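You operate a simulated robot arm through the tools that you are given. There is no shell and no other tool.

The job below is to be done with a simulated robot arm. You get a single attempt, and the scene is never put back.

## Task
Latch the open bottle in the steel ring and pump 3 shots of water into it.
Fine: swing the spout back over the drip tray. Set down upright: what you pick out.

It is judged by the outcome, as a careful person would: the job done as asked, and still so three seconds after it is handed in. It fails if anything else is knocked over, pushed out of place, dropped, spilled or broken.

## Robot
A 7-joint arm with a two-finger gripper, hanging from a carriage that runs on a rail from [-489, 29] to [2386, -140] (x, y) and turns from -6.004 to 6.004 rad about z. Base frame: it is fixed where the carriage stands at the start and does not move with it; the origin is on the floor, on the carriage's upright axis, x ahead of it, y to its left, z up. Lengths are in mm, angles in rad, forces in N, time in s.
With the tool pointing down near the work surface it reaches from about 100 to 520 mm from the robot's upright axis, wherever it stands. Its first joint turns from -2.897 to 2.897 rad. Places, roughly: filler spout [1800, 0, 1000]; green hand pump [1900, 0, 1100]; line valve [2000, 100, 900]; neck latch [2000, -100, 900]; small bottle [2000, -250, 1000]; steel ring of the clamp block [1900, -100, 900]. Payload 1.37 kg.
Tool frame: the origin (TCP) lies between the finger pads and is the grasp point; the fingertips stand 16 mm ahead of it; z points along the fingers, y is the line along which they close. The gripper opens to 92 mm; its body begins 74 mm behind the TCP.
Orientation is that of the tool frame in the base frame, as [roll, pitch, yaw] about the fixed x, y, z axes, in that order (R = Rz(yaw) Ry(pitch) Rx(roll)). With the fingers straight down and closing along the base's y, the tool's x points along the base's -x, its y along +y and its z along -z.

## Interface
- The arm moves only by the tool drive_tool. Its argument "motion" is a list that holds one entry, the list of rows, each a list of 7 numbers: the shift along the tool's x, y, z in mm, then the turn, a rotation vector about the tool's x, y, z in degrees, then the finger opening in mm, from 0 to 92. In form: [[[x, y, z, wx, wy, wz, jaw], ...]]. A call has 1 to 20 rows; each row shifts and turns the commanded pose from where the row before left it, along the tool's axes as they then stand. A row lasts 0.2 s, in which the tool goes at most 50 mm and 0.15 rad; a call with a longer step from one row to the next is refused whole, and so is a gripper value outside its range. A pose out of reach is approached as far as the arm can. The call stops where the force on the tool passes 40 N (or 10 N more than at its start, if that is more) or the arm is blocked; 0.2 s more then pass. Each finger travels about 87.8 mm/s and halts on what it meets, pressing with about 26 N; the grip force reading is that of the motor and also rises with nothing between the fingers. The clock runs only during rows and for 0.2 s after the last one: add rows that do not move to give the fingers time. The reply holds the time, the measured pose of the TCP, the force on the tool along the base axes, the opening and the grip force, in the units named above and with some noise, with the torque about the TCP (base axes, N m) and any sound that the robot's microphone picked up.
- Cameras (640 x 400 px; columns grow to the right, rows downward): "scene" is now at [271.6, 14.7, 1687.6]; the picture's right is [-0.04, -1.00, 0.00], its down [-0.84, 0.04, -0.55] and it looks along [0.54, -0.02, -0.84] (base axes); focal length 272 px, centre (320, 200). "wrist" rides on the gripper at [71, 19, -111] in the tool frame; the picture's right is [-0.26, 0.97, 0.00], its down [-0.78, -0.21, -0.59] and it looks along [-0.57, -0.15, 0.81] (tool axes); focal length 280 px, centre (320, 200). There is no depth. A picture from a camera that has moved, and an enlarged one, comes with that camera's place and axes in the base frame and with its lens. The place of the scene camera against the robot may be out by one fixed shift of up to 18 mm in any direction.
- snapshot(camera): a new picture of that camera. The clock stands still meanwhile.
- move_column(by): slides the trunk up (or, below 0, down) by that many mm; the arm and the scene camera ride with it, the base frame stays. It gives what a move gives, with no picture.
- drive_base(legs): drives the robot by 1 to 6 legs, each [ahead, left, turn to the left] in mm, mm and rad, along the robot's own axes; the way and the turn of a leg run together, so that a leg with both is an arc; at most 1500 mm and 3.142 rad a leg. The arm and the cameras ride along, it lands a little off, and it stops where it bumps. It keeps to its track: a leg is cut to what the track allows. It gives what a move gives.
- aim_head(pan, tilt): turns the head with the scene camera to pan (to the left, within 2.705 rad either way) and tilt (down, from -0.506 to 1.204), counted from straight ahead of the robot. It gives what a move gives.
- zoom(camera, box): a new picture of the part [left, top, right, bottom] of that camera's present view, enlarged. The clock stands still meanwhile.
- finish_job(): hands the job in; it is judged then, once.

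Nothing tells you exact positions but the pictures and the camera data. Unless the task says otherwise, let go and move clear before handing in.

The tools are called after "Emit:" as name(argument=value, ...) on one line, values as JSON. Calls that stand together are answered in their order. drive_tool: Moves the arm, as the interface text tells. Its arguments: {"type":"object","properties":{"motion":{"type":"array"}},"required":["motion"]} The other tools are called the same way: move_column (by) moves the trunk up or down; drive_base (legs) drives the base; aim_head (pan, tilt) turns the head that bears the scene camera; snapshot (camera) takes a picture; zoom (camera, box) takes an enlarged picture of a part of a camera's view; finish_job () hands the job in.

At the start:

```text
time_s: 0.0
tcp_pos: [443.6, 9.0, 1102.9]
ee_rot: [-3.141, 0.001, -3.141]
ft_force: [-0.5, -0.2, -1.1]
ft_torque: [-0.02, 0.01, -0.01]
opening: 91.7
grip_force: 0.1
trunk travel left (down, up): [-500.0, 160.0]
robot x, y, heading: [3.2, 0.2, 0.001]
head pan, tilt (commanded): [-0.044, 0.995]
```

scene: 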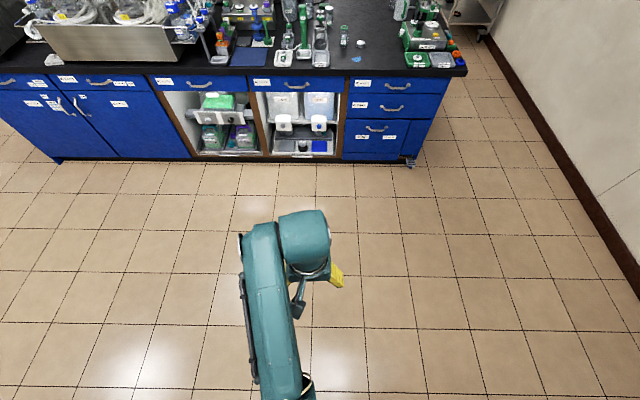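
wrist: 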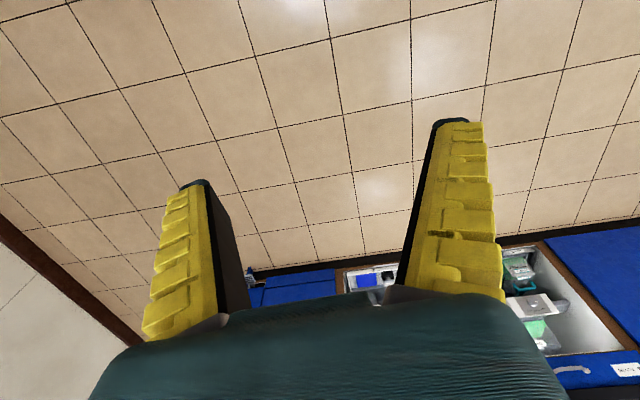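

I see the bench ahead at about x = 1500 mm and beyond, with many small apparatus on it; the robot hangs well short of it. First I look closer with the head raised before I drive.

Emit:
aim_head(pan=-0.044, tilt=0.5)

```text
time_s: 0.9
tcp_pos: [443.2, 10.1, 1103.4]
ee_rot: [3.14, -0.001, 3.141]
ft_force: [-0.1, -0.6, 0.2]
ft_torque: [0.01, 0.02, -0.01]
opening: 91.9
grip_force: 0.1
trunk travel left (down, up): [-500.0, 160.0]
robot x, y, heading: [-3.3, -2.0, 0.006]
head pan, tilt (commanded): [-0.044, 0.499]
```

The head is raised now; I take a picture of the bench and an enlarged one of the filler area.

Emit:
snapshot(camera="scene")

Emit:
zoom(camera="scene", box=[220, 100, 420, 225])

```text
taken
camera scene: at [292.5, 13.8, 1728.2], right [-0.04, -1.0, 0.0], down [-0.48, 0.02, -0.88], along [0.88, -0.04, -0.48], focal length 272 px, centre (320, 200)
```

scene: 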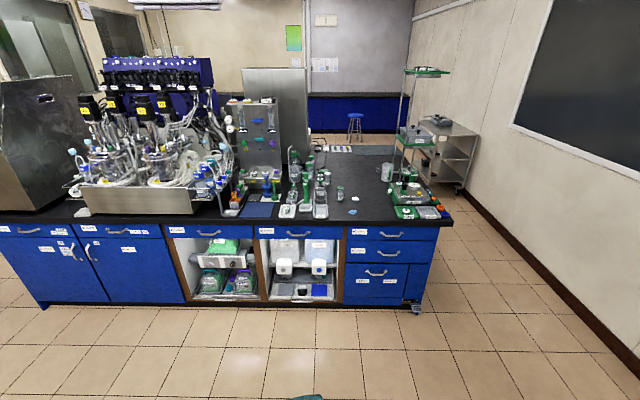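

```text
3.20 times, centred on (320, 162) of scene
camera zoom: at [292.5, 13.8, 1728.2], right [-0.04, -1.0, 0.0], down [-0.48, 0.02, -0.88], along [0.88, -0.04, -0.48], focal length 871 px, centre (320, 320)
```

zoom: 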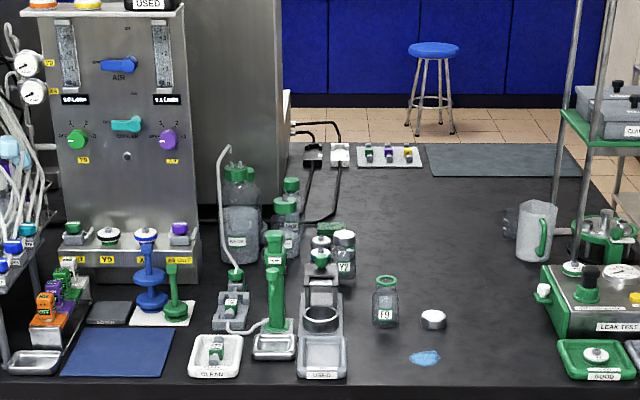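

The wet bench shows the filler spout on a riser, the green pump, the steel ring block (labelled USED at its front), an open bottle labelled F9 and its white cap beside it. I drive about 850 mm nearer, still short of the bench edge, to look more carefully.

Emit:
drive_base(legs=[[850, -50, 0]])

```text
time_s: 5.3
tcp_pos: [1271.3, -31.7, 1104.4]
ee_rot: [-3.141, 0.0, -3.127]
ft_force: [-0.5, 0.2, -0.5]
ft_torque: [0.02, 0.0, -0.06]
opening: 91.9
grip_force: 0.1
trunk travel left (down, up): [-500.0, 160.0]
robot x, y, heading: [828.6, -46.6, 0.017]
head pan, tilt (commanded): [-0.044, 0.499]
```

Now nearer, at x ≈ 829 mm. I take pictures again.

Emit:
snapshot(camera="scene")

Emit:
aim_head(pan=-0.1, tilt=0.75)

Emit:
snapshot(camera="scene")

Emit:
zoom(camera="scene", box=[220, 50, 420, 175])

```text
taken
camera scene: at [1120.9, -30.2, 1728.2], right [-0.03, -1.0, 0.0], down [-0.48, 0.01, -0.88], along [0.88, -0.02, -0.48], focal length 272 px, centre (320, 200)
```

scene: 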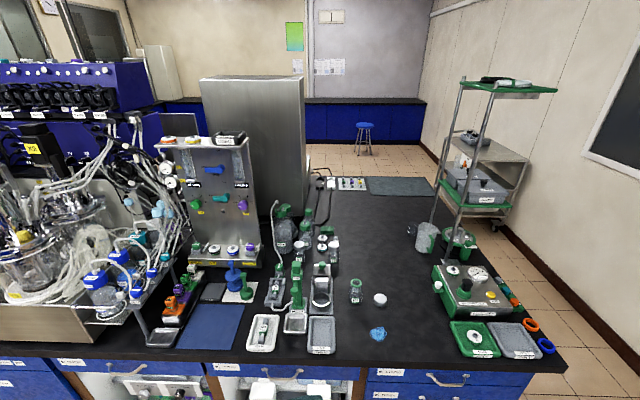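

```text
time_s: 6.1
tcp_pos: [1271.0, -31.5, 1104.6]
ee_rot: [-3.141, 0.0, -3.125]
ft_force: [0.0, 0.6, 0.2]
ft_torque: [0.0, 0.0, 0.01]
opening: 92.1
grip_force: 0.1
trunk travel left (down, up): [-500.0, 160.0]
robot x, y, heading: [830.4, -45.9, 0.015]
head pan, tilt (commanded): [-0.099, 0.75]
```

```text
taken
camera scene: at [1112.6, -34.6, 1706.3], right [-0.08, -1.0, 0.0], down [-0.68, 0.06, -0.73], along [0.73, -0.06, -0.68], focal length 272 px, centre (320, 200)
```

scene: 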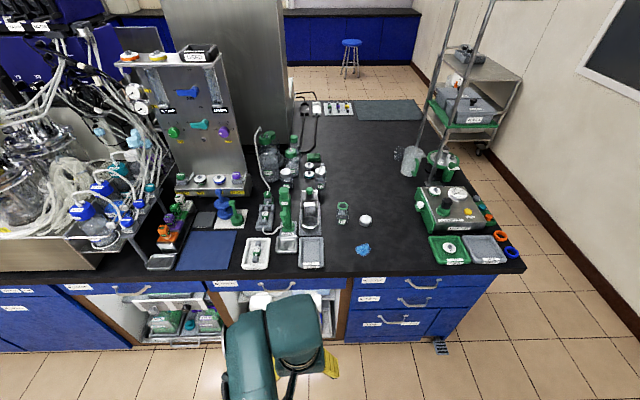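

```text
3.20 times, centred on (320, 112) of scene
camera zoom: at [1112.6, -34.6, 1706.3], right [-0.08, -1.0, 0.0], down [-0.68, 0.06, -0.73], along [0.73, -0.06, -0.68], focal length 871 px, centre (320, 480)
```

zoom: 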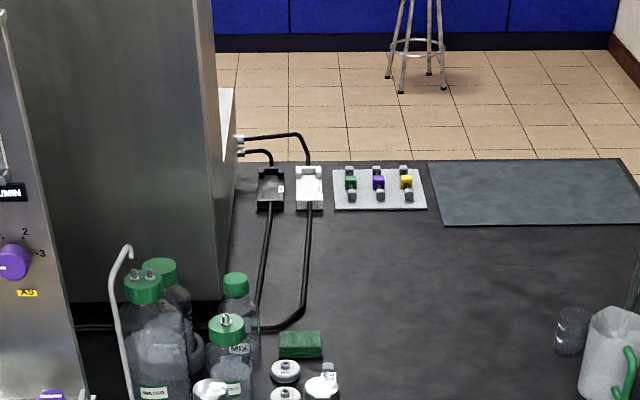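

Emit:
zoom(camera="scene", box=[230, 120, 390, 280])

Emit:
zoom(camera="scene", box=[235, 130, 335, 200])

Emit:
zoom(camera="scene", box=[235, 190, 335, 270])

```text
2.50 times, centred on (310, 200) of scene
camera zoom: at [1112.6, -34.6, 1706.3], right [-0.08, -1.0, 0.0], down [-0.68, 0.06, -0.73], along [0.73, -0.06, -0.68], focal length 681 px, centre (345, 200)
```

zoom: 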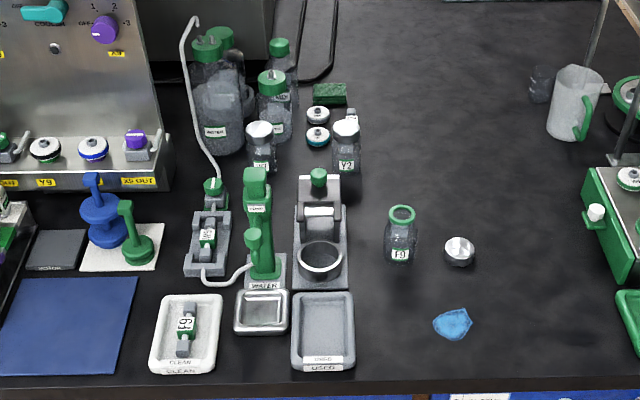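

```text
5.71 times, centred on (285, 165) of scene
camera zoom: at [1112.6, -34.6, 1706.3], right [-0.08, -1.0, 0.0], down [-0.68, 0.06, -0.73], along [0.73, -0.06, -0.68], focal length 1556 px, centre (520, 400)
```

zoom: 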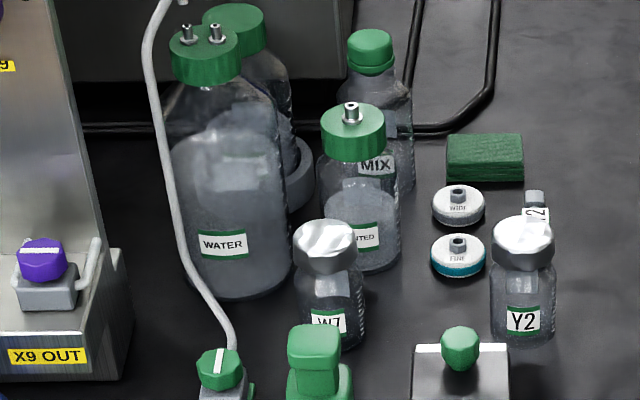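

```text
5.00 times, centred on (285, 230) of scene
camera zoom: at [1112.6, -34.6, 1706.3], right [-0.08, -1.0, 0.0], down [-0.68, 0.06, -0.73], along [0.73, -0.06, -0.68], focal length 1361 px, centre (495, 50)
```

zoom: 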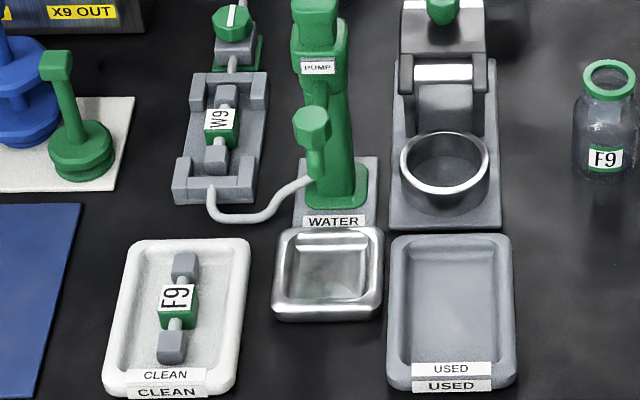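

The bench holds the line (valve, holder with cartridge W9), green pump with its spout over the steel drip tray, the ring block with its neck latch, and the open bottle F9 to the right of it. I raise the trunk for clearance and drive closer before looking in detail.

Emit:
move_column(by=160)

Emit:
drive_base(legs=[[500, -30, -0.015]])

Emit:
aim_head(pan=0.0, tilt=1.1)

Emit:
snapshot(camera="scene")

Emit:
snapshot(camera="wrist")

```text
time_s: 8.0
tcp_pos: [1272.0, -31.7, 1263.4]
ee_rot: [-3.141, -0.001, -3.125]
ft_force: [-1.0, -0.5, 0.2]
ft_torque: [0.01, -0.02, 0.01]
opening: 91.8
grip_force: 0.0
trunk travel left (down, up): [-660.0, 0.0]
robot x, y, heading: [829.7, -49.4, 0.019]
head pan, tilt (commanded): [-0.099, 0.75]
```

```text
time_s: 10.9
tcp_pos: [1773.3, -73.8, 1264.2]
ee_rot: [3.14, 0.0, 3.126]
ft_force: [-0.2, -0.1, 0.0]
ft_torque: [-0.01, 0.01, 0.01]
opening: 91.9
grip_force: 0.1
trunk travel left (down, up): [-660.0, 0.0]
robot x, y, heading: [1328.5, -77.9, -0.016]
head pan, tilt (commanded): [-0.099, 0.75]
```

```text
time_s: 11.7
tcp_pos: [1772.6, -74.1, 1263.2]
ee_rot: [3.141, 0.001, 3.128]
ft_force: [0.7, -0.8, 0.2]
ft_torque: [-0.02, -0.03, 0.0]
opening: 92.0
grip_force: 0.0
trunk travel left (down, up): [-660.0, 0.0]
robot x, y, heading: [1330.5, -76.1, -0.012]
head pan, tilt (commanded): [0.0, 1.1]
```

```text
taken
camera scene: at [1593.7, -63.9, 1840.6], right [-0.01, -1.0, 0.0], down [-0.89, 0.01, -0.45], along [0.45, -0.01, -0.89], focal length 272 px, centre (320, 200)
```

scene: 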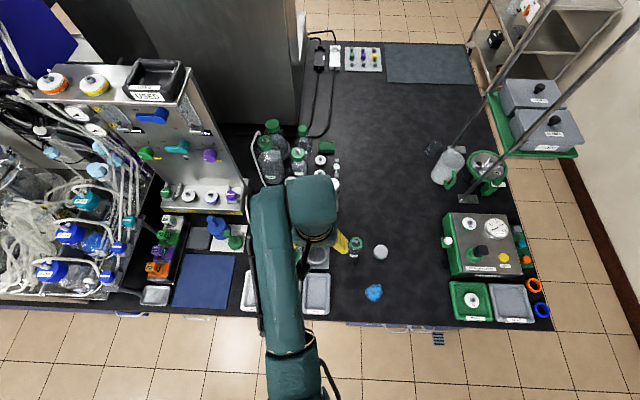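

```text
taken
camera wrist: at [1702.2, -54.1, 1374.7], right [0.28, 0.96, 0.0], down [0.78, -0.22, 0.59], along [0.57, -0.16, -0.81], focal length 280 px, centre (320, 200)
```

wrist: 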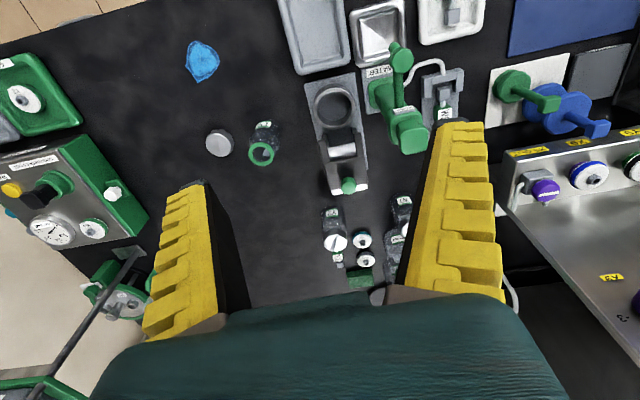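

The wrist camera looks on the work place well: ring block, pump, line, and F9. I enlarge those parts.

Emit:
zoom(camera="wrist", box=[290, 20, 410, 200])

Emit:
zoom(camera="wrist", box=[340, 0, 480, 160])

Emit:
zoom(camera="wrist", box=[180, 80, 320, 200])

Emit:
zoom(camera="wrist", box=[290, 170, 430, 310])

```text
2.22 times, centred on (350, 110) of wrist
camera zoom: at [1702.2, -54.1, 1374.7], right [0.28, 0.96, 0.0], down [0.78, -0.22, 0.59], along [0.57, -0.16, -0.81], focal length 623 px, centre (253, 400)
```

zoom: 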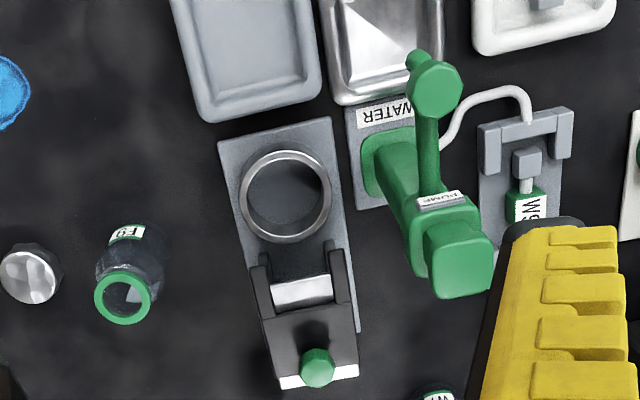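

```text
2.50 times, centred on (410, 80) of wrist
camera zoom: at [1702.2, -54.1, 1374.7], right [0.28, 0.96, 0.0], down [0.78, -0.22, 0.59], along [0.57, -0.16, -0.81], focal length 701 px, centre (95, 500)
```

zoom: 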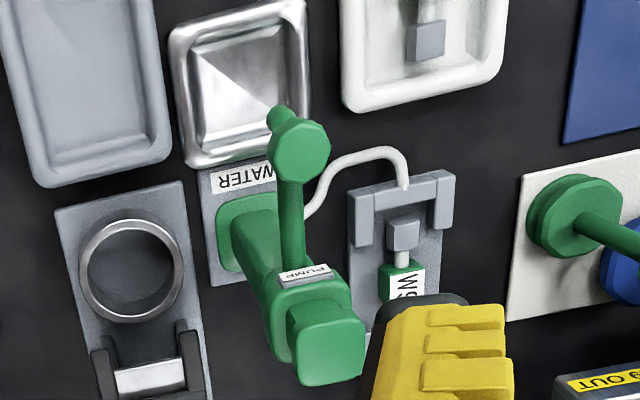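

```text
3.33 times, centred on (250, 140) of wrist
camera zoom: at [1702.2, -54.1, 1374.7], right [0.28, 0.96, 0.0], down [0.78, -0.22, 0.59], along [0.57, -0.16, -0.81], focal length 935 px, centre (553, 400)
```

zoom: 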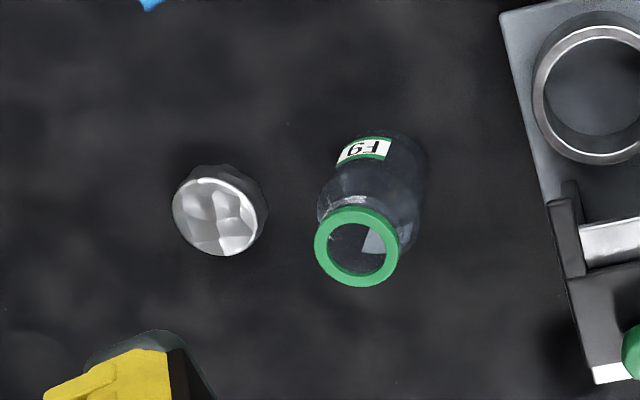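

```text
2.86 times, centred on (360, 240) of wrist
camera zoom: at [1702.2, -54.1, 1374.7], right [0.28, 0.96, 0.0], down [0.78, -0.22, 0.59], along [0.57, -0.16, -0.81], focal length 801 px, centre (206, 86)
```

zoom: 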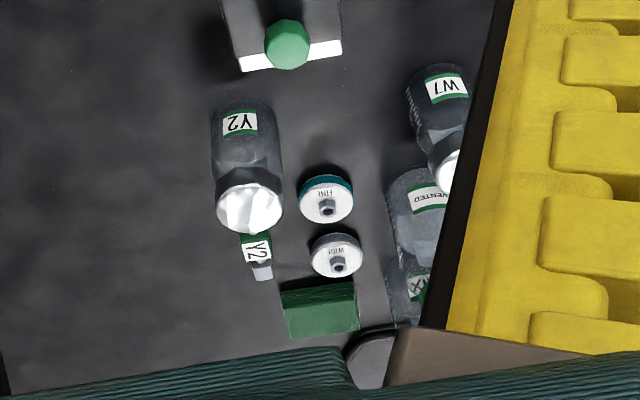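

The ring appears empty at about [1850, −75], the open bottle F9 at about [1865, −195], the pump and its spout left of the ring. I move the tool back and a bit down to view the front of the pump, spout and valve.

Emit:
drive_tool(motion=[[[40, 8, 20, 0, 0, 0, 92], [40, 8, 20, 0, 0, 0, 92], [40, 8, 20, 0, 0, 0, 92], [40, 8, 20, 0, 0, 0, 92], [0, 0, 0, 0, 0, 0, 92]]])

Emit:
snapshot(camera="wrist")

Emit:
snapshot(camera="scene")

```text
time_s: 12.9
tcp_pos: [1614.7, -44.8, 1184.3]
ee_rot: [-3.142, 0.001, 3.127]
ft_force: [-0.2, 0.2, -0.4]
ft_torque: [0.0, 0.02, 0.02]
opening: 92.0
grip_force: 0.0
trunk travel left (down, up): [-660.0, 0.0]
robot x, y, heading: [1333.4, -75.7, -0.012]
head pan, tilt (commanded): [0.0, 1.1]
```

```text
taken
camera wrist: at [1544.1, -24.8, 1294.9], right [0.28, 0.96, 0.0], down [0.78, -0.22, 0.59], along [0.57, -0.16, -0.81], focal length 280 px, centre (320, 200)
```

wrist: 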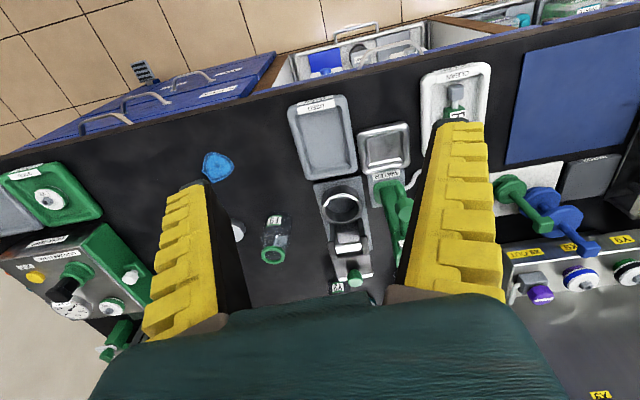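

```text
taken
camera scene: at [1593.7, -63.9, 1840.5], right [-0.01, -1.0, 0.0], down [-0.89, 0.01, -0.45], along [0.45, -0.01, -0.89], focal length 272 px, centre (320, 200)
```

scene: 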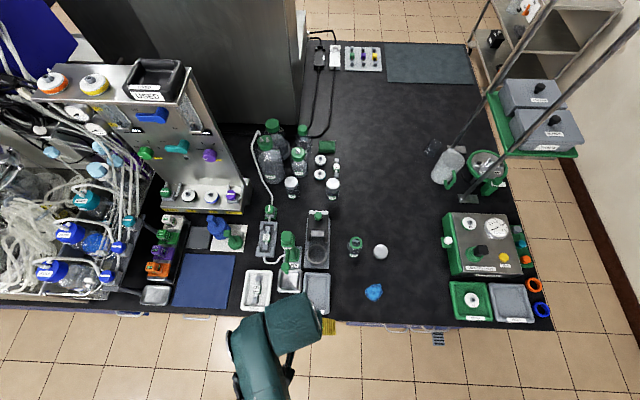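

The arm is out of the way of the scene camera now. I enlarge the work place in that view and in the wrist view.

Emit:
zoom(camera="scene", box=[240, 200, 340, 262])

Emit:
zoom(camera="scene", box=[240, 250, 340, 315])

Emit:
zoom(camera="scene", box=[330, 220, 410, 270])

Emit:
zoom(camera="wrist", box=[290, 90, 430, 290])

```text
6.40 times, centred on (290, 231) of scene
camera zoom: at [1593.7, -63.9, 1840.5], right [-0.01, -1.0, 0.0], down [-0.89, 0.01, -0.45], along [0.45, -0.01, -0.89], focal length 1743 px, centre (512, 2)
```

zoom: 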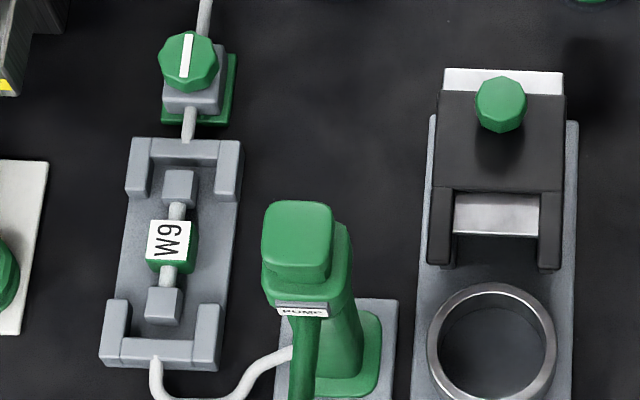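

```text
6.15 times, centred on (290, 282) of scene
camera zoom: at [1593.7, -63.9, 1840.5], right [-0.01, -1.0, 0.0], down [-0.89, 0.01, -0.45], along [0.45, -0.01, -0.89], focal length 1676 px, centre (505, -308)
```

zoom: 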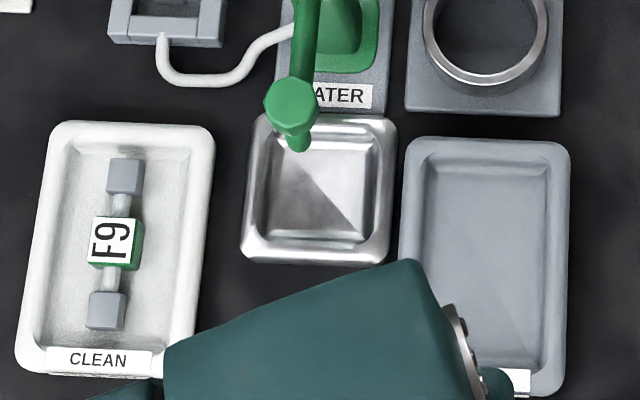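

```text
8.00 times, centred on (370, 245) of scene
camera zoom: at [1593.7, -63.9, 1840.5], right [-0.01, -1.0, 0.0], down [-0.89, 0.01, -0.45], along [0.45, -0.01, -0.89], focal length 2178 px, centre (-80, -160)
```

zoom: 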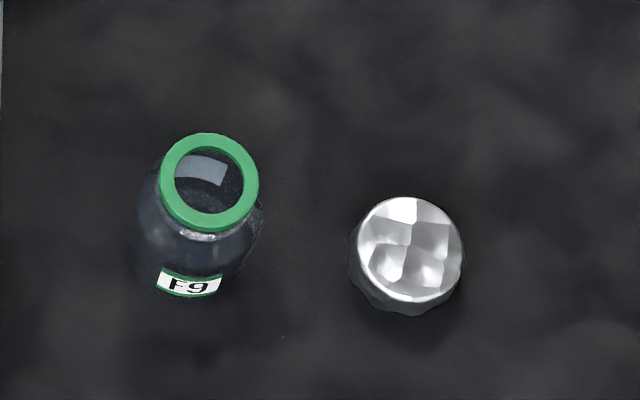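

```text
2.00 times, centred on (360, 190) of wrist
camera zoom: at [1544.1, -24.8, 1294.9], right [0.28, 0.96, 0.0], down [0.78, -0.22, 0.59], along [0.57, -0.16, -0.81], focal length 561 px, centre (240, 220)
```

zoom: 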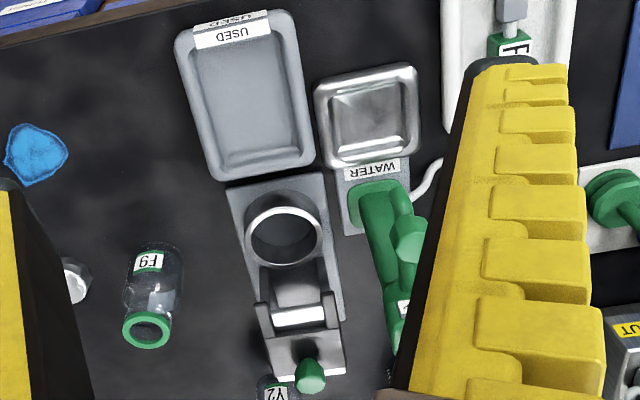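

The valve's mark lies along the line (open), the latch is drawn back, the ring is empty, and the spout stands over the drip tray. I drive the base about 160 mm further ahead so that everything is in reach, with the tool well above the things.

Emit:
drive_base(legs=[[160, -10, 0.012]])

```text
time_s: 14.3
tcp_pos: [1773.8, -52.0, 1185.1]
ee_rot: [-3.141, 0.0, 3.137]
ft_force: [0.8, 0.2, 0.4]
ft_torque: [0.01, 0.0, 0.0]
opening: 92.0
grip_force: 0.1
trunk travel left (down, up): [-660.0, 0.0]
robot x, y, heading: [1488.6, -89.0, -0.003]
head pan, tilt (commanded): [0.0, 1.1]
```

Now the axis is at about [1489, −89]. I take wrist pictures here for exact places.

Emit:
snapshot(camera="wrist")

Emit:
drive_tool(motion=[[[0, -45, 0, 0, 0, -8, 92], [0, -45, 0, 0, 0, -8, 92], [0, -45, 0, 0, 0, -8, 92], [0, -45, 0, 0, 0, -8, 92], [0, 0, 0, 0, 0, -8, 92], [0, 0, 0, 0, 0, -8, 92]]])

Emit:
snapshot(camera="wrist")

```text
taken
camera wrist: at [1702.9, -32.4, 1294.8], right [0.27, 0.96, 0.0], down [0.78, -0.22, 0.59], along [0.57, -0.16, -0.81], focal length 280 px, centre (320, 200)
```

wrist: 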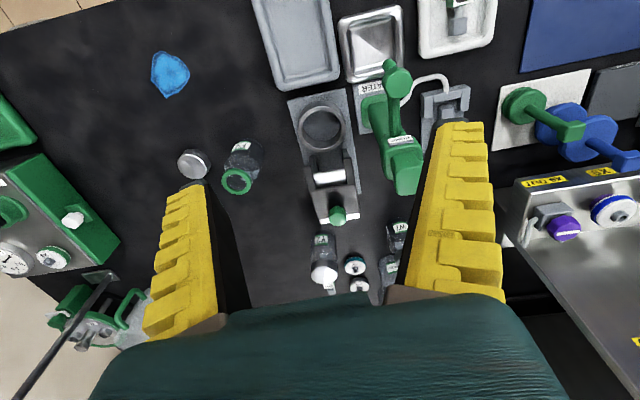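

```text
time_s: 15.8
tcp_pos: [1809.1, -226.0, 1183.6]
ee_rot: [-3.14, 0.0, -2.308]
ft_force: [-0.7, 0.1, 0.2]
ft_torque: [0.02, 0.01, -0.02]
opening: 91.8
grip_force: 0.1
trunk travel left (down, up): [-660.0, 0.0]
robot x, y, heading: [1493.8, -84.2, -0.007]
head pan, tilt (commanded): [0.0, 1.1]
```

```text
taken
camera wrist: at [1747.9, -265.1, 1294.6], right [-0.54, 0.84, 0.0], down [0.68, 0.44, 0.59], along [0.5, 0.32, -0.81], focal length 280 px, centre (320, 200)
```

wrist: 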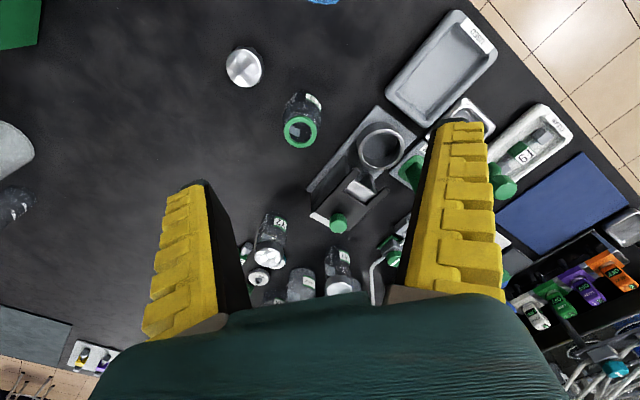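

Triangulating: bottle F9's mouth ≈ [1885, −209, 942], ring ≈ [1861, −75, top 880], latch knob ≈ [1982, −81, 949]. I go on to the right side for a side view of the latch and block.

Emit:
zoom(camera="wrist", box=[280, 70, 440, 250])

Emit:
drive_tool(motion=[[[20, -40, 10, 0, 0, -8, 92], [20, -40, 10, 0, 0, -8, 92], [20, -30, 10, 0, 0, -8, 92], [0, 0, 10, 0, 0, -8, 92], [0, 0, 10, 0, 0, -8, 92], [0, 0, 0, 0, 0, -4, 92]]])

Emit:
snapshot(camera="wrist")

```text
2.22 times, centred on (360, 160) of wrist
camera zoom: at [1747.9, -265.1, 1294.6], right [-0.54, 0.84, 0.0], down [0.68, 0.44, 0.59], along [0.5, 0.32, -0.81], focal length 623 px, centre (231, 289)
```

zoom: 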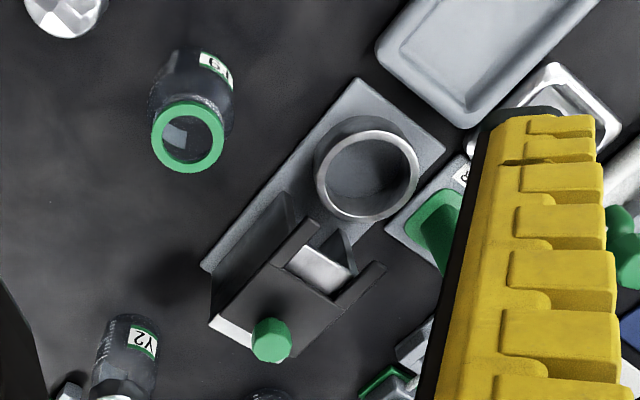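

```text
time_s: 17.1
tcp_pos: [1865.0, -337.7, 1133.8]
ee_rot: [3.141, 0.001, -1.539]
ft_force: [0.1, 0.1, 0.0]
ft_torque: [-0.01, 0.03, -0.01]
opening: 91.7
grip_force: 0.1
trunk travel left (down, up): [-660.0, 0.0]
robot x, y, heading: [1488.3, -84.7, -0.005]
head pan, tilt (commanded): [0.0, 1.1]
```

```text
taken
camera wrist: at [1848.4, -408.9, 1245.2], right [-0.97, 0.23, 0.0], down [0.19, 0.79, 0.59], along [0.14, 0.57, -0.81], focal length 280 px, centre (320, 200)
```

wrist: 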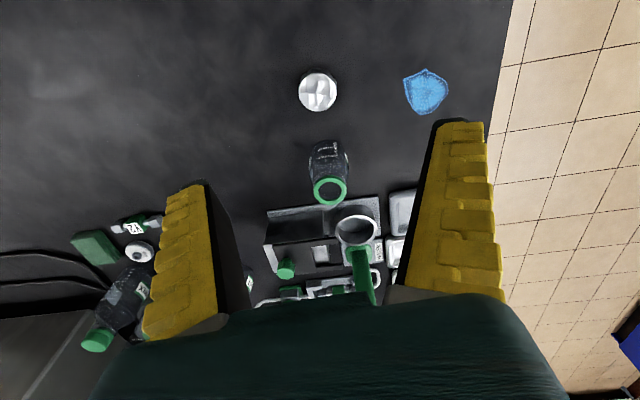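

The side view shows the block with the latch tower behind the ring. I enlarge it.

Emit:
zoom(camera="wrist", box=[250, 180, 410, 300])

Emit:
zoom(camera="wrist", box=[280, 130, 380, 210])

```text
3.33 times, centred on (330, 240) of wrist
camera zoom: at [1848.4, -408.9, 1245.2], right [-0.97, 0.23, 0.0], down [0.19, 0.79, 0.59], along [0.14, 0.57, -0.81], focal length 935 px, centre (287, 67)
```

zoom: 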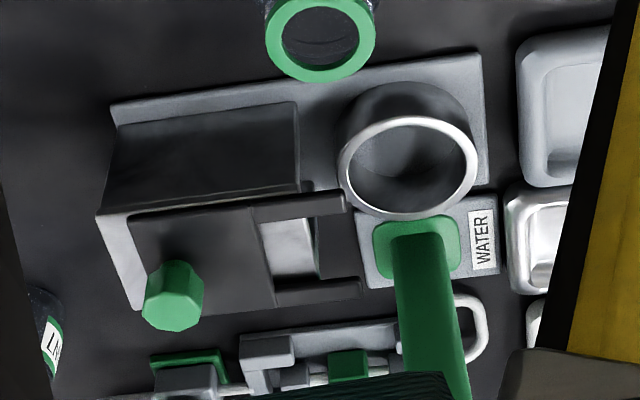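

```text
5.00 times, centred on (330, 170) of wrist
camera zoom: at [1848.4, -408.9, 1245.2], right [-0.97, 0.23, 0.0], down [0.19, 0.79, 0.59], along [0.14, 0.57, -0.81], focal length 1402 px, centre (270, 350)
```

zoom: 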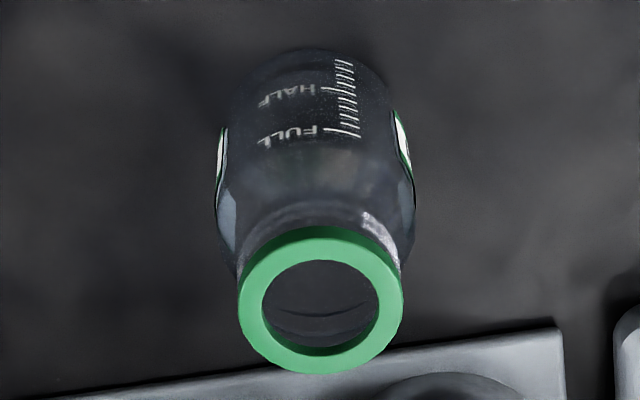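

Bottle F9 has HALF/FULL marks and stands empty and open; the latch is a fork plate that slides forward on the tower. I check the gripper's real extent and the pump with the scene camera.

Emit:
snapshot(camera="scene")

Emit:
zoom(camera="scene", box=[320, 180, 480, 340])

Emit:
zoom(camera="scene", box=[230, 230, 350, 350])

```text
taken
camera scene: at [1752.8, -71.0, 1840.5], right [-0.01, -1.0, 0.0], down [-0.89, 0.01, -0.45], along [0.45, 0.0, -0.89], focal length 272 px, centre (320, 200)
```

scene: 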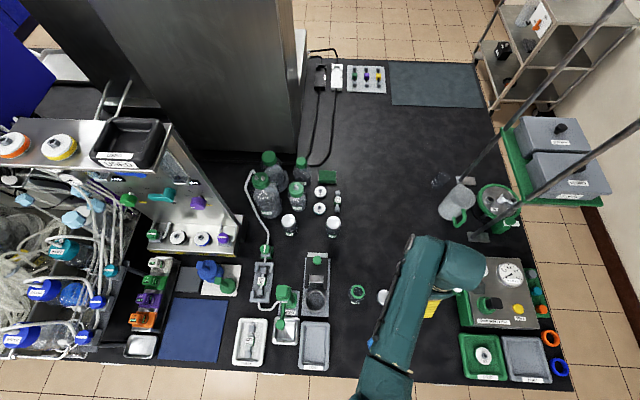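

```text
2.50 times, centred on (400, 260) of scene
camera zoom: at [1752.8, -71.0, 1840.5], right [-0.01, -1.0, 0.0], down [-0.89, 0.01, -0.45], along [0.45, 0.0, -0.89], focal length 681 px, centre (120, 50)
```

zoom: 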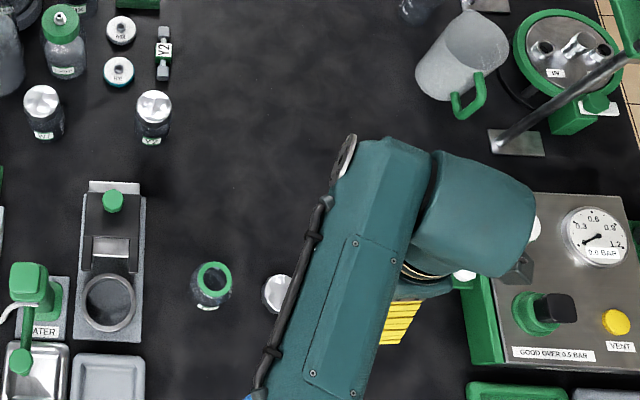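

```text
3.33 times, centred on (290, 290) of scene
camera zoom: at [1752.8, -71.0, 1840.5], right [-0.01, -1.0, 0.0], down [-0.89, 0.01, -0.45], along [0.45, 0.0, -0.89], focal length 908 px, centre (420, -100)
```

zoom: 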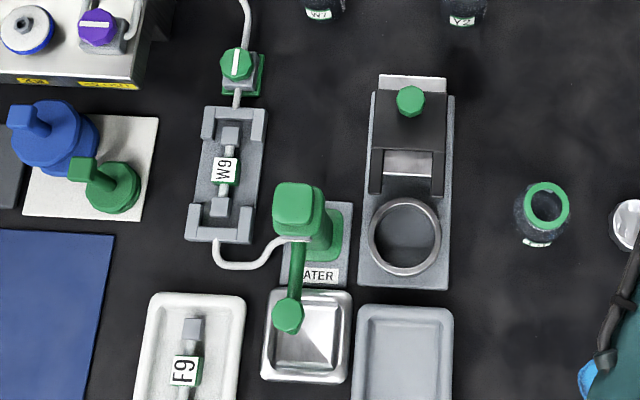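

The pump stands at about [1870, 14], its spout arm points to the front over the drip tray. Before planning the grasp I want to see how the fingers look at about the bottle's width, so I close to 55 mm in free air.

Emit:
drive_tool(motion=[[[0, 0, 0, 0, 0, 0, 55], [0, 0, 0, 0, 0, 0, 55], [0, 0, 0, 0, 0, 0, 55]]])

Emit:
snapshot(camera="wrist")

Emit:
zoom(camera="scene", box=[380, 220, 480, 330])

```text
time_s: 17.9
tcp_pos: [1865.2, -337.3, 1134.1]
ee_rot: [-3.141, 0.001, -1.541]
ft_force: [0.1, 0.4, 0.0]
ft_torque: [0.03, 0.05, 0.01]
opening: 57.7
grip_force: 1.8
trunk travel left (down, up): [-660.0, 0.0]
robot x, y, heading: [1488.2, -89.8, -0.004]
head pan, tilt (commanded): [0.0, 1.1]
```

```text
taken
camera wrist: at [1848.1, -408.8, 1245.3], right [-0.97, 0.23, 0.0], down [0.19, 0.79, 0.59], along [0.14, 0.57, -0.81], focal length 280 px, centre (320, 200)
```

wrist: 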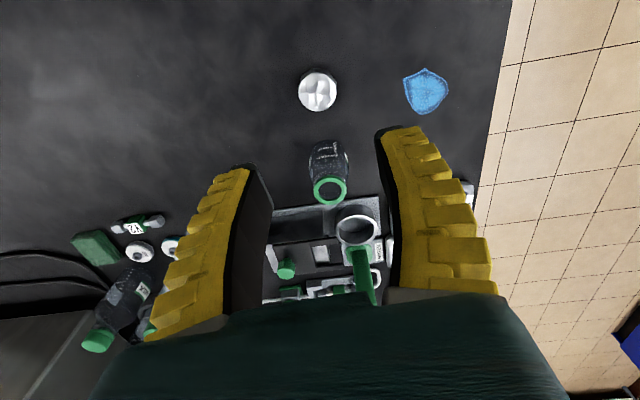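

```text
3.64 times, centred on (430, 275) of scene
camera zoom: at [1752.8, -71.0, 1840.5], right [-0.01, -1.0, 0.0], down [-0.89, 0.01, -0.45], along [0.45, 0.0, -0.89], focal length 990 px, centre (-80, -73)
```

zoom: 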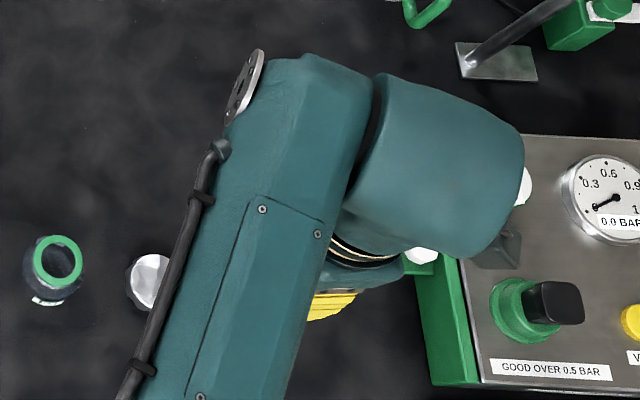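

The fingers pivot at their base; at bottle width their outer span is about ±51 mm, which fits between prongs and pump when closing along y. I raise the tool, turn it back to close along y, then lower the trunk and drive a little nearer.

Emit:
drive_tool(motion=[[[0, 0, -45, 0, 0, 7.6, 80], [0, 0, -45, 0, 0, 7.6, 80], [0, 0, -45, 0, 0, 7.6, 80], [0, 0, 0, 0, 0, 7.6, 80], [0, 0, 0, 0, 0, 7.6, 80], [0, 0, 0, 0, 0, 7.6, 80], [0, 0, 0, 0, 0, 7.6, 80], [0, 0, 0, 0, 0, 7.6, 80], [0, 0, 0, 0, 0, 7.6, 80], [0, 0, 0, 0, 0, 7.6, 80], [0, 0, 0, 0, 0, 7.6, 80], [0, 0, 0, 0, 0, 7.6, 80], [0, 0, 0, 0, 0, 0, 80]]])

Emit:
drive_base(legs=[[60, -5, 0.004]])

Emit:
move_column(by=-150)

Emit:
snapshot(camera="wrist")

```text
time_s: 20.8
tcp_pos: [1865.2, -338.7, 1270.5]
ee_rot: [3.141, 0.0, -3.136]
ft_force: [-0.1, -0.9, 0.1]
ft_torque: [0.0, -0.01, -0.01]
opening: 81.5
grip_force: 0.4
trunk travel left (down, up): [-660.0, 0.0]
robot x, y, heading: [1488.2, -90.1, -0.006]
head pan, tilt (commanded): [0.0, 1.1]
```

```text
time_s: 21.7
tcp_pos: [1927.2, -339.8, 1269.0]
ee_rot: [-3.141, -0.001, -3.126]
ft_force: [0.0, -0.5, -0.3]
ft_torque: [-0.01, -0.02, 0.01]
opening: 81.1
grip_force: 1.6
trunk travel left (down, up): [-660.0, 0.0]
robot x, y, heading: [1548.7, -90.5, -0.002]
head pan, tilt (commanded): [0.0, 1.1]
```

```text
time_s: 23.5
tcp_pos: [1926.7, -339.7, 1119.7]
ee_rot: [3.14, 0.001, -3.127]
ft_force: [0.2, -1.0, 0.4]
ft_torque: [0.02, -0.01, 0.01]
opening: 81.3
grip_force: 0.6
trunk travel left (down, up): [-510.0, 150.0]
robot x, y, heading: [1549.3, -90.2, 0.002]
head pan, tilt (commanded): [0.0, 1.1]
```

```text
taken
camera wrist: at [1856.0, -321.2, 1230.0], right [0.25, 0.97, 0.0], down [0.78, -0.2, 0.59], along [0.57, -0.15, -0.81], focal length 280 px, centre (320, 200)
```

wrist: 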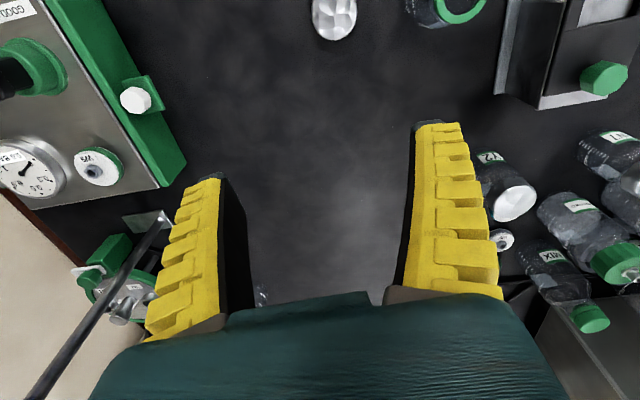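

The tool closes along y again with the axis at x ≈ 1549. I move above bottle F9 at about [1885, −209] to check the alignment.

Emit:
drive_tool(motion=[[[10.5, 32.7, 17, 0, 0, 0.4, 80], [10.5, 32.7, 17, 0, 0, 0.4, 80], [10.5, 32.7, 17, 0, 0, 0, 80], [10.5, 32.7, 17, 0, 0, 0, 80], [0, 0, 0, 0, 0, 0, 80]]])

Emit:
snapshot(camera="wrist")

Emit:
zoom(camera="wrist", box=[240, 60, 400, 160])

```text
time_s: 24.7
tcp_pos: [1885.4, -210.3, 1050.8]
ee_rot: [-3.14, 0.0, -3.14]
ft_force: [-1.0, -1.0, 0.2]
ft_torque: [0.0, -0.01, -0.01]
opening: 81.1
grip_force: 0.9
trunk travel left (down, up): [-510.0, 150.0]
robot x, y, heading: [1548.3, -91.2, -0.001]
head pan, tilt (commanded): [0.0, 1.1]
```

```text
taken
camera wrist: at [1814.6, -191.9, 1162.0], right [0.26, 0.97, 0.0], down [0.78, -0.21, 0.59], along [0.57, -0.15, -0.81], focal length 280 px, centre (320, 200)
```

wrist: 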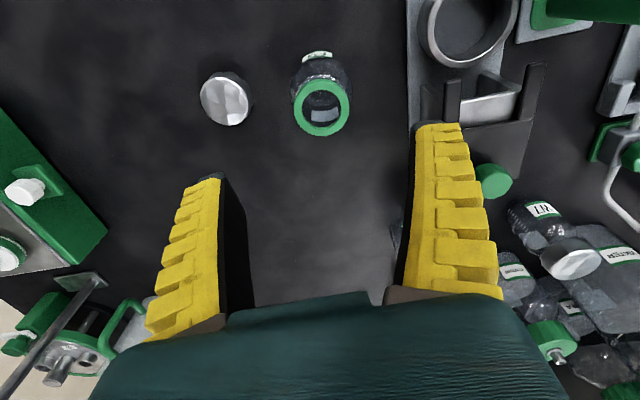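

```text
4.00 times, centred on (320, 110) of wrist
camera zoom: at [1814.6, -191.9, 1162.0], right [0.26, 0.97, 0.0], down [0.78, -0.21, 0.59], along [0.57, -0.15, -0.81], focal length 1122 px, centre (320, 560)
```

zoom: 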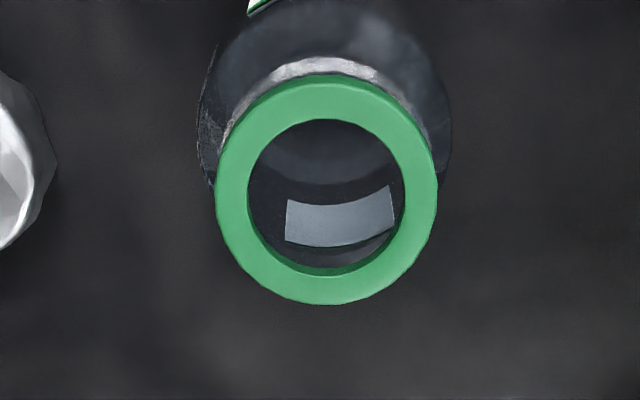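

Bottle F9's collar is about 43 mm wide, centred at ≈ [1884, −209, 942]. I lower so the fingers stand on both sides of collar and neck (TCP z ≈ 931) without closing yet.

Emit:
drive_tool(motion=[[[0.7, 0.7, 35, 0, 0, 0, 70], [0.7, 0.6, 35, 0, 0, 0, 70], [0, 0, 30, 0, 0, 0, 70], [0, 0, 20, 0, 0, 0, 70], [0, 0, 0, 0, 0, 0, 70]]])

Emit:
snapshot(camera="wrist")

Emit:
zoom(camera="scene", box=[300, 230, 420, 330])

```text
time_s: 25.9
tcp_pos: [1882.5, -207.3, 929.9]
ee_rot: [-3.141, 0.001, -3.141]
ft_force: [-0.3, 0.8, 0.3]
ft_torque: [-0.02, 0.0, -0.02]
opening: 71.8
grip_force: 1.4
trunk travel left (down, up): [-510.0, 150.0]
robot x, y, heading: [1548.4, -91.4, 0.004]
head pan, tilt (commanded): [0.0, 1.1]
```

```text
taken
camera wrist: at [1812.1, -188.3, 1042.0], right [0.26, 0.97, 0.0], down [0.78, -0.21, 0.59], along [0.57, -0.15, -0.81], focal length 280 px, centre (320, 200)
```

wrist: 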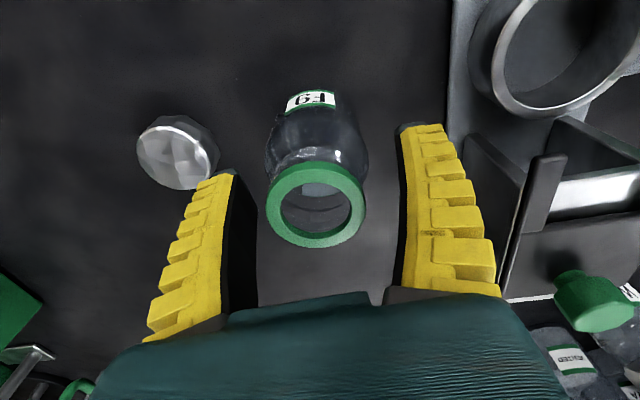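

```text
4.00 times, centred on (360, 280) of scene
camera zoom: at [1813.0, -72.6, 1690.5], right [0.0, -1.0, 0.0], down [-0.89, 0.0, -0.45], along [0.45, 0.0, -0.89], focal length 1089 px, centre (160, -120)
```

zoom: 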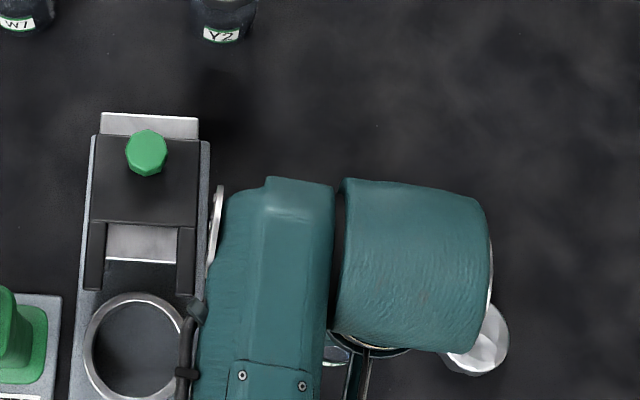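

The collar is between the fingers, about 2 mm off-centre; I shift by that and close on it.

Emit:
drive_tool(motion=[[[-2, -2, 0, 0, 0, 0, 70], [0, 0, 0, 0, 0, 0, 55], [0, 0, 0, 0, 0, 0, 45], [0, 0, 0, 0, 0, 0, 30], [0, 0, 0, 0, 0, 0, 30], [0, 0, 0, 0, 0, 0, 30]]])

Emit:
snapshot(camera="wrist")

```text
time_s: 27.3
tcp_pos: [1886.0, -207.9, 932.6]
ee_rot: [-3.14, 0.003, -3.139]
ft_force: [-8.3, 1.6, 25.2]
ft_torque: [0.08, 0.66, -0.04]
opening: 34.6
grip_force: 26.4
trunk travel left (down, up): [-510.0, 150.0]
robot x, y, heading: [1548.1, -90.9, 0.006]
head pan, tilt (commanded): [0.0, 1.1]
```

```text
taken
camera wrist: at [1814.4, -190.0, 1043.6], right [0.26, 0.97, 0.0], down [0.78, -0.21, 0.59], along [0.57, -0.15, -0.81], focal length 280 px, centre (320, 200)
```

wrist: 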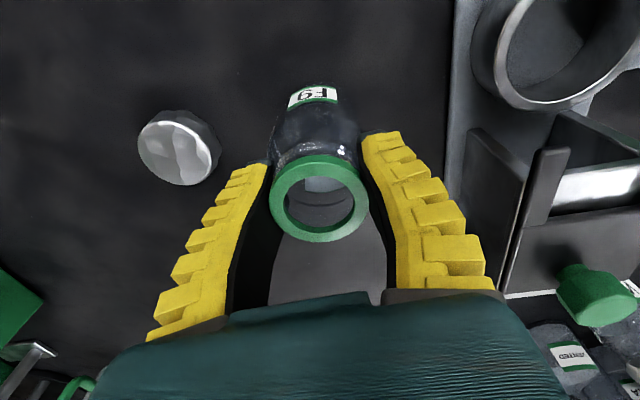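

The fingers closed on the neck just below the collar, and press some on the shoulder (25 N upward). I raise a few millimetres to relieve that.

Emit:
drive_tool(motion=[[[0, 0, -2, 0, 0, 0, 30], [0, 0, -2, 0, 0, 0, 30], [0, 0, 0, 0, 0, 0, 30]]])

Emit:
zoom(camera="wrist", box=[200, 70, 440, 270])

```text
time_s: 28.1
tcp_pos: [1886.3, -207.6, 934.9]
ee_rot: [3.141, -0.002, -3.141]
ft_force: [-1.1, -2.4, 6.0]
ft_torque: [-0.01, 0.02, -0.02]
opening: 31.8
grip_force: 25.7
trunk travel left (down, up): [-510.0, 150.0]
robot x, y, heading: [1548.4, -93.1, 0.005]
head pan, tilt (commanded): [0.0, 1.1]
```

```text
2.00 times, centred on (320, 170) of wrist
camera zoom: at [1814.5, -189.6, 1045.9], right [0.26, 0.97, 0.0], down [0.78, -0.21, 0.59], along [0.57, -0.15, -0.81], focal length 561 px, centre (320, 260)
```

zoom: 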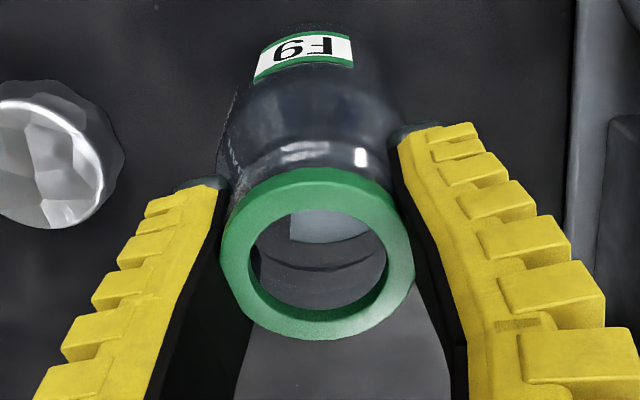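

The neck is held just under the collar, the bottle is centred on the TCP within about 1 mm. I lift it 65 mm straight up.

Emit:
drive_tool(motion=[[[0, 0, -10, 0, 0, 0, 30], [0, 0, -25, 0, 0, 0, 30], [0, 0, -30, 0, 0, 0, 30], [0, 0, 0, 0, 0, 0, 30]]])

Emit:
snapshot(camera="wrist")

Emit:
snapshot(camera="scene")

```text
time_s: 29.1
tcp_pos: [1884.8, -207.6, 1003.0]
ee_rot: [-3.14, -0.001, -3.14]
ft_force: [0.0, 0.5, 0.4]
ft_torque: [0.02, 0.02, 0.0]
opening: 34.0
grip_force: 3.0
trunk travel left (down, up): [-510.0, 150.0]
robot x, y, heading: [1548.3, -93.8, 0.004]
head pan, tilt (commanded): [0.0, 1.1]
```

```text
taken
camera wrist: at [1814.0, -189.5, 1113.7], right [0.26, 0.97, 0.0], down [0.78, -0.21, 0.59], along [0.57, -0.15, -0.81], focal length 280 px, centre (320, 200)
```

wrist: 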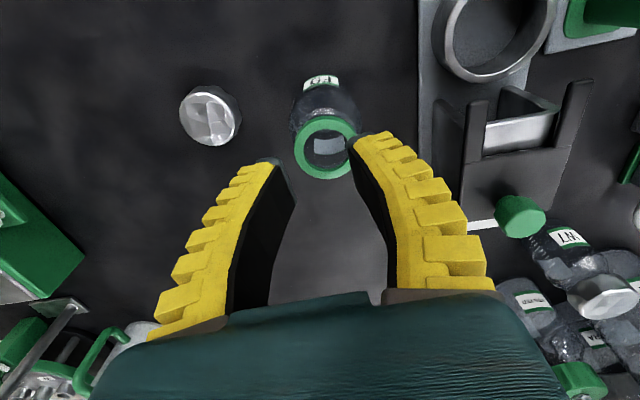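

```text
taken
camera scene: at [1813.1, -72.6, 1690.5], right [0.0, -1.0, 0.0], down [-0.89, 0.0, -0.45], along [0.45, 0.0, -0.89], focal length 272 px, centre (320, 200)
```

scene: 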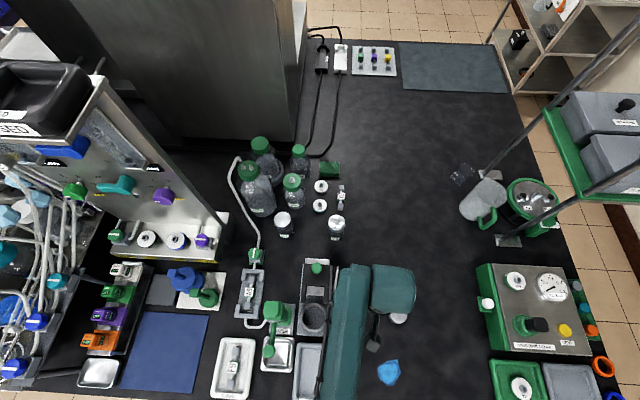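

The fingers slid off the collar and the bottle stayed on the bench, seemingly upright. I look closely at how it stands now.

Emit:
zoom(camera="wrist", box=[240, 40, 420, 190])

Emit:
zoom(camera="scene", box=[320, 270, 420, 370])

```text
2.67 times, centred on (330, 115) of wrist
camera zoom: at [1814.0, -189.5, 1113.7], right [0.26, 0.97, 0.0], down [0.78, -0.21, 0.59], along [0.57, -0.15, -0.81], focal length 748 px, centre (293, 427)
```

zoom: 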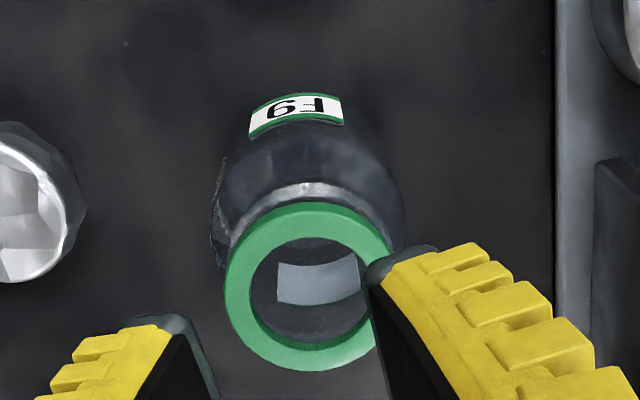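

```text
4.00 times, centred on (370, 320) of scene
camera zoom: at [1813.1, -72.6, 1690.5], right [0.0, -1.0, 0.0], down [-0.89, 0.0, -0.45], along [0.45, 0.0, -0.89], focal length 1089 px, centre (120, -280)
```

zoom: 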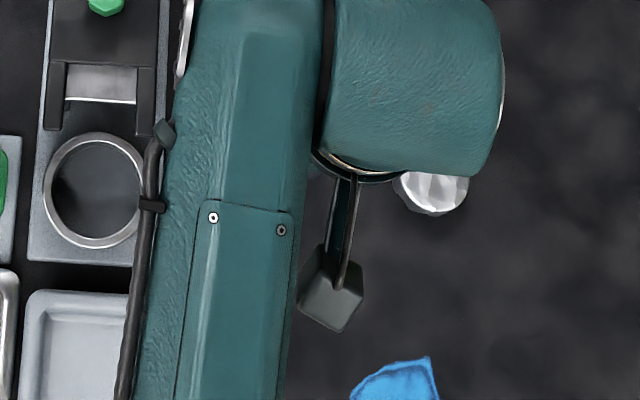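

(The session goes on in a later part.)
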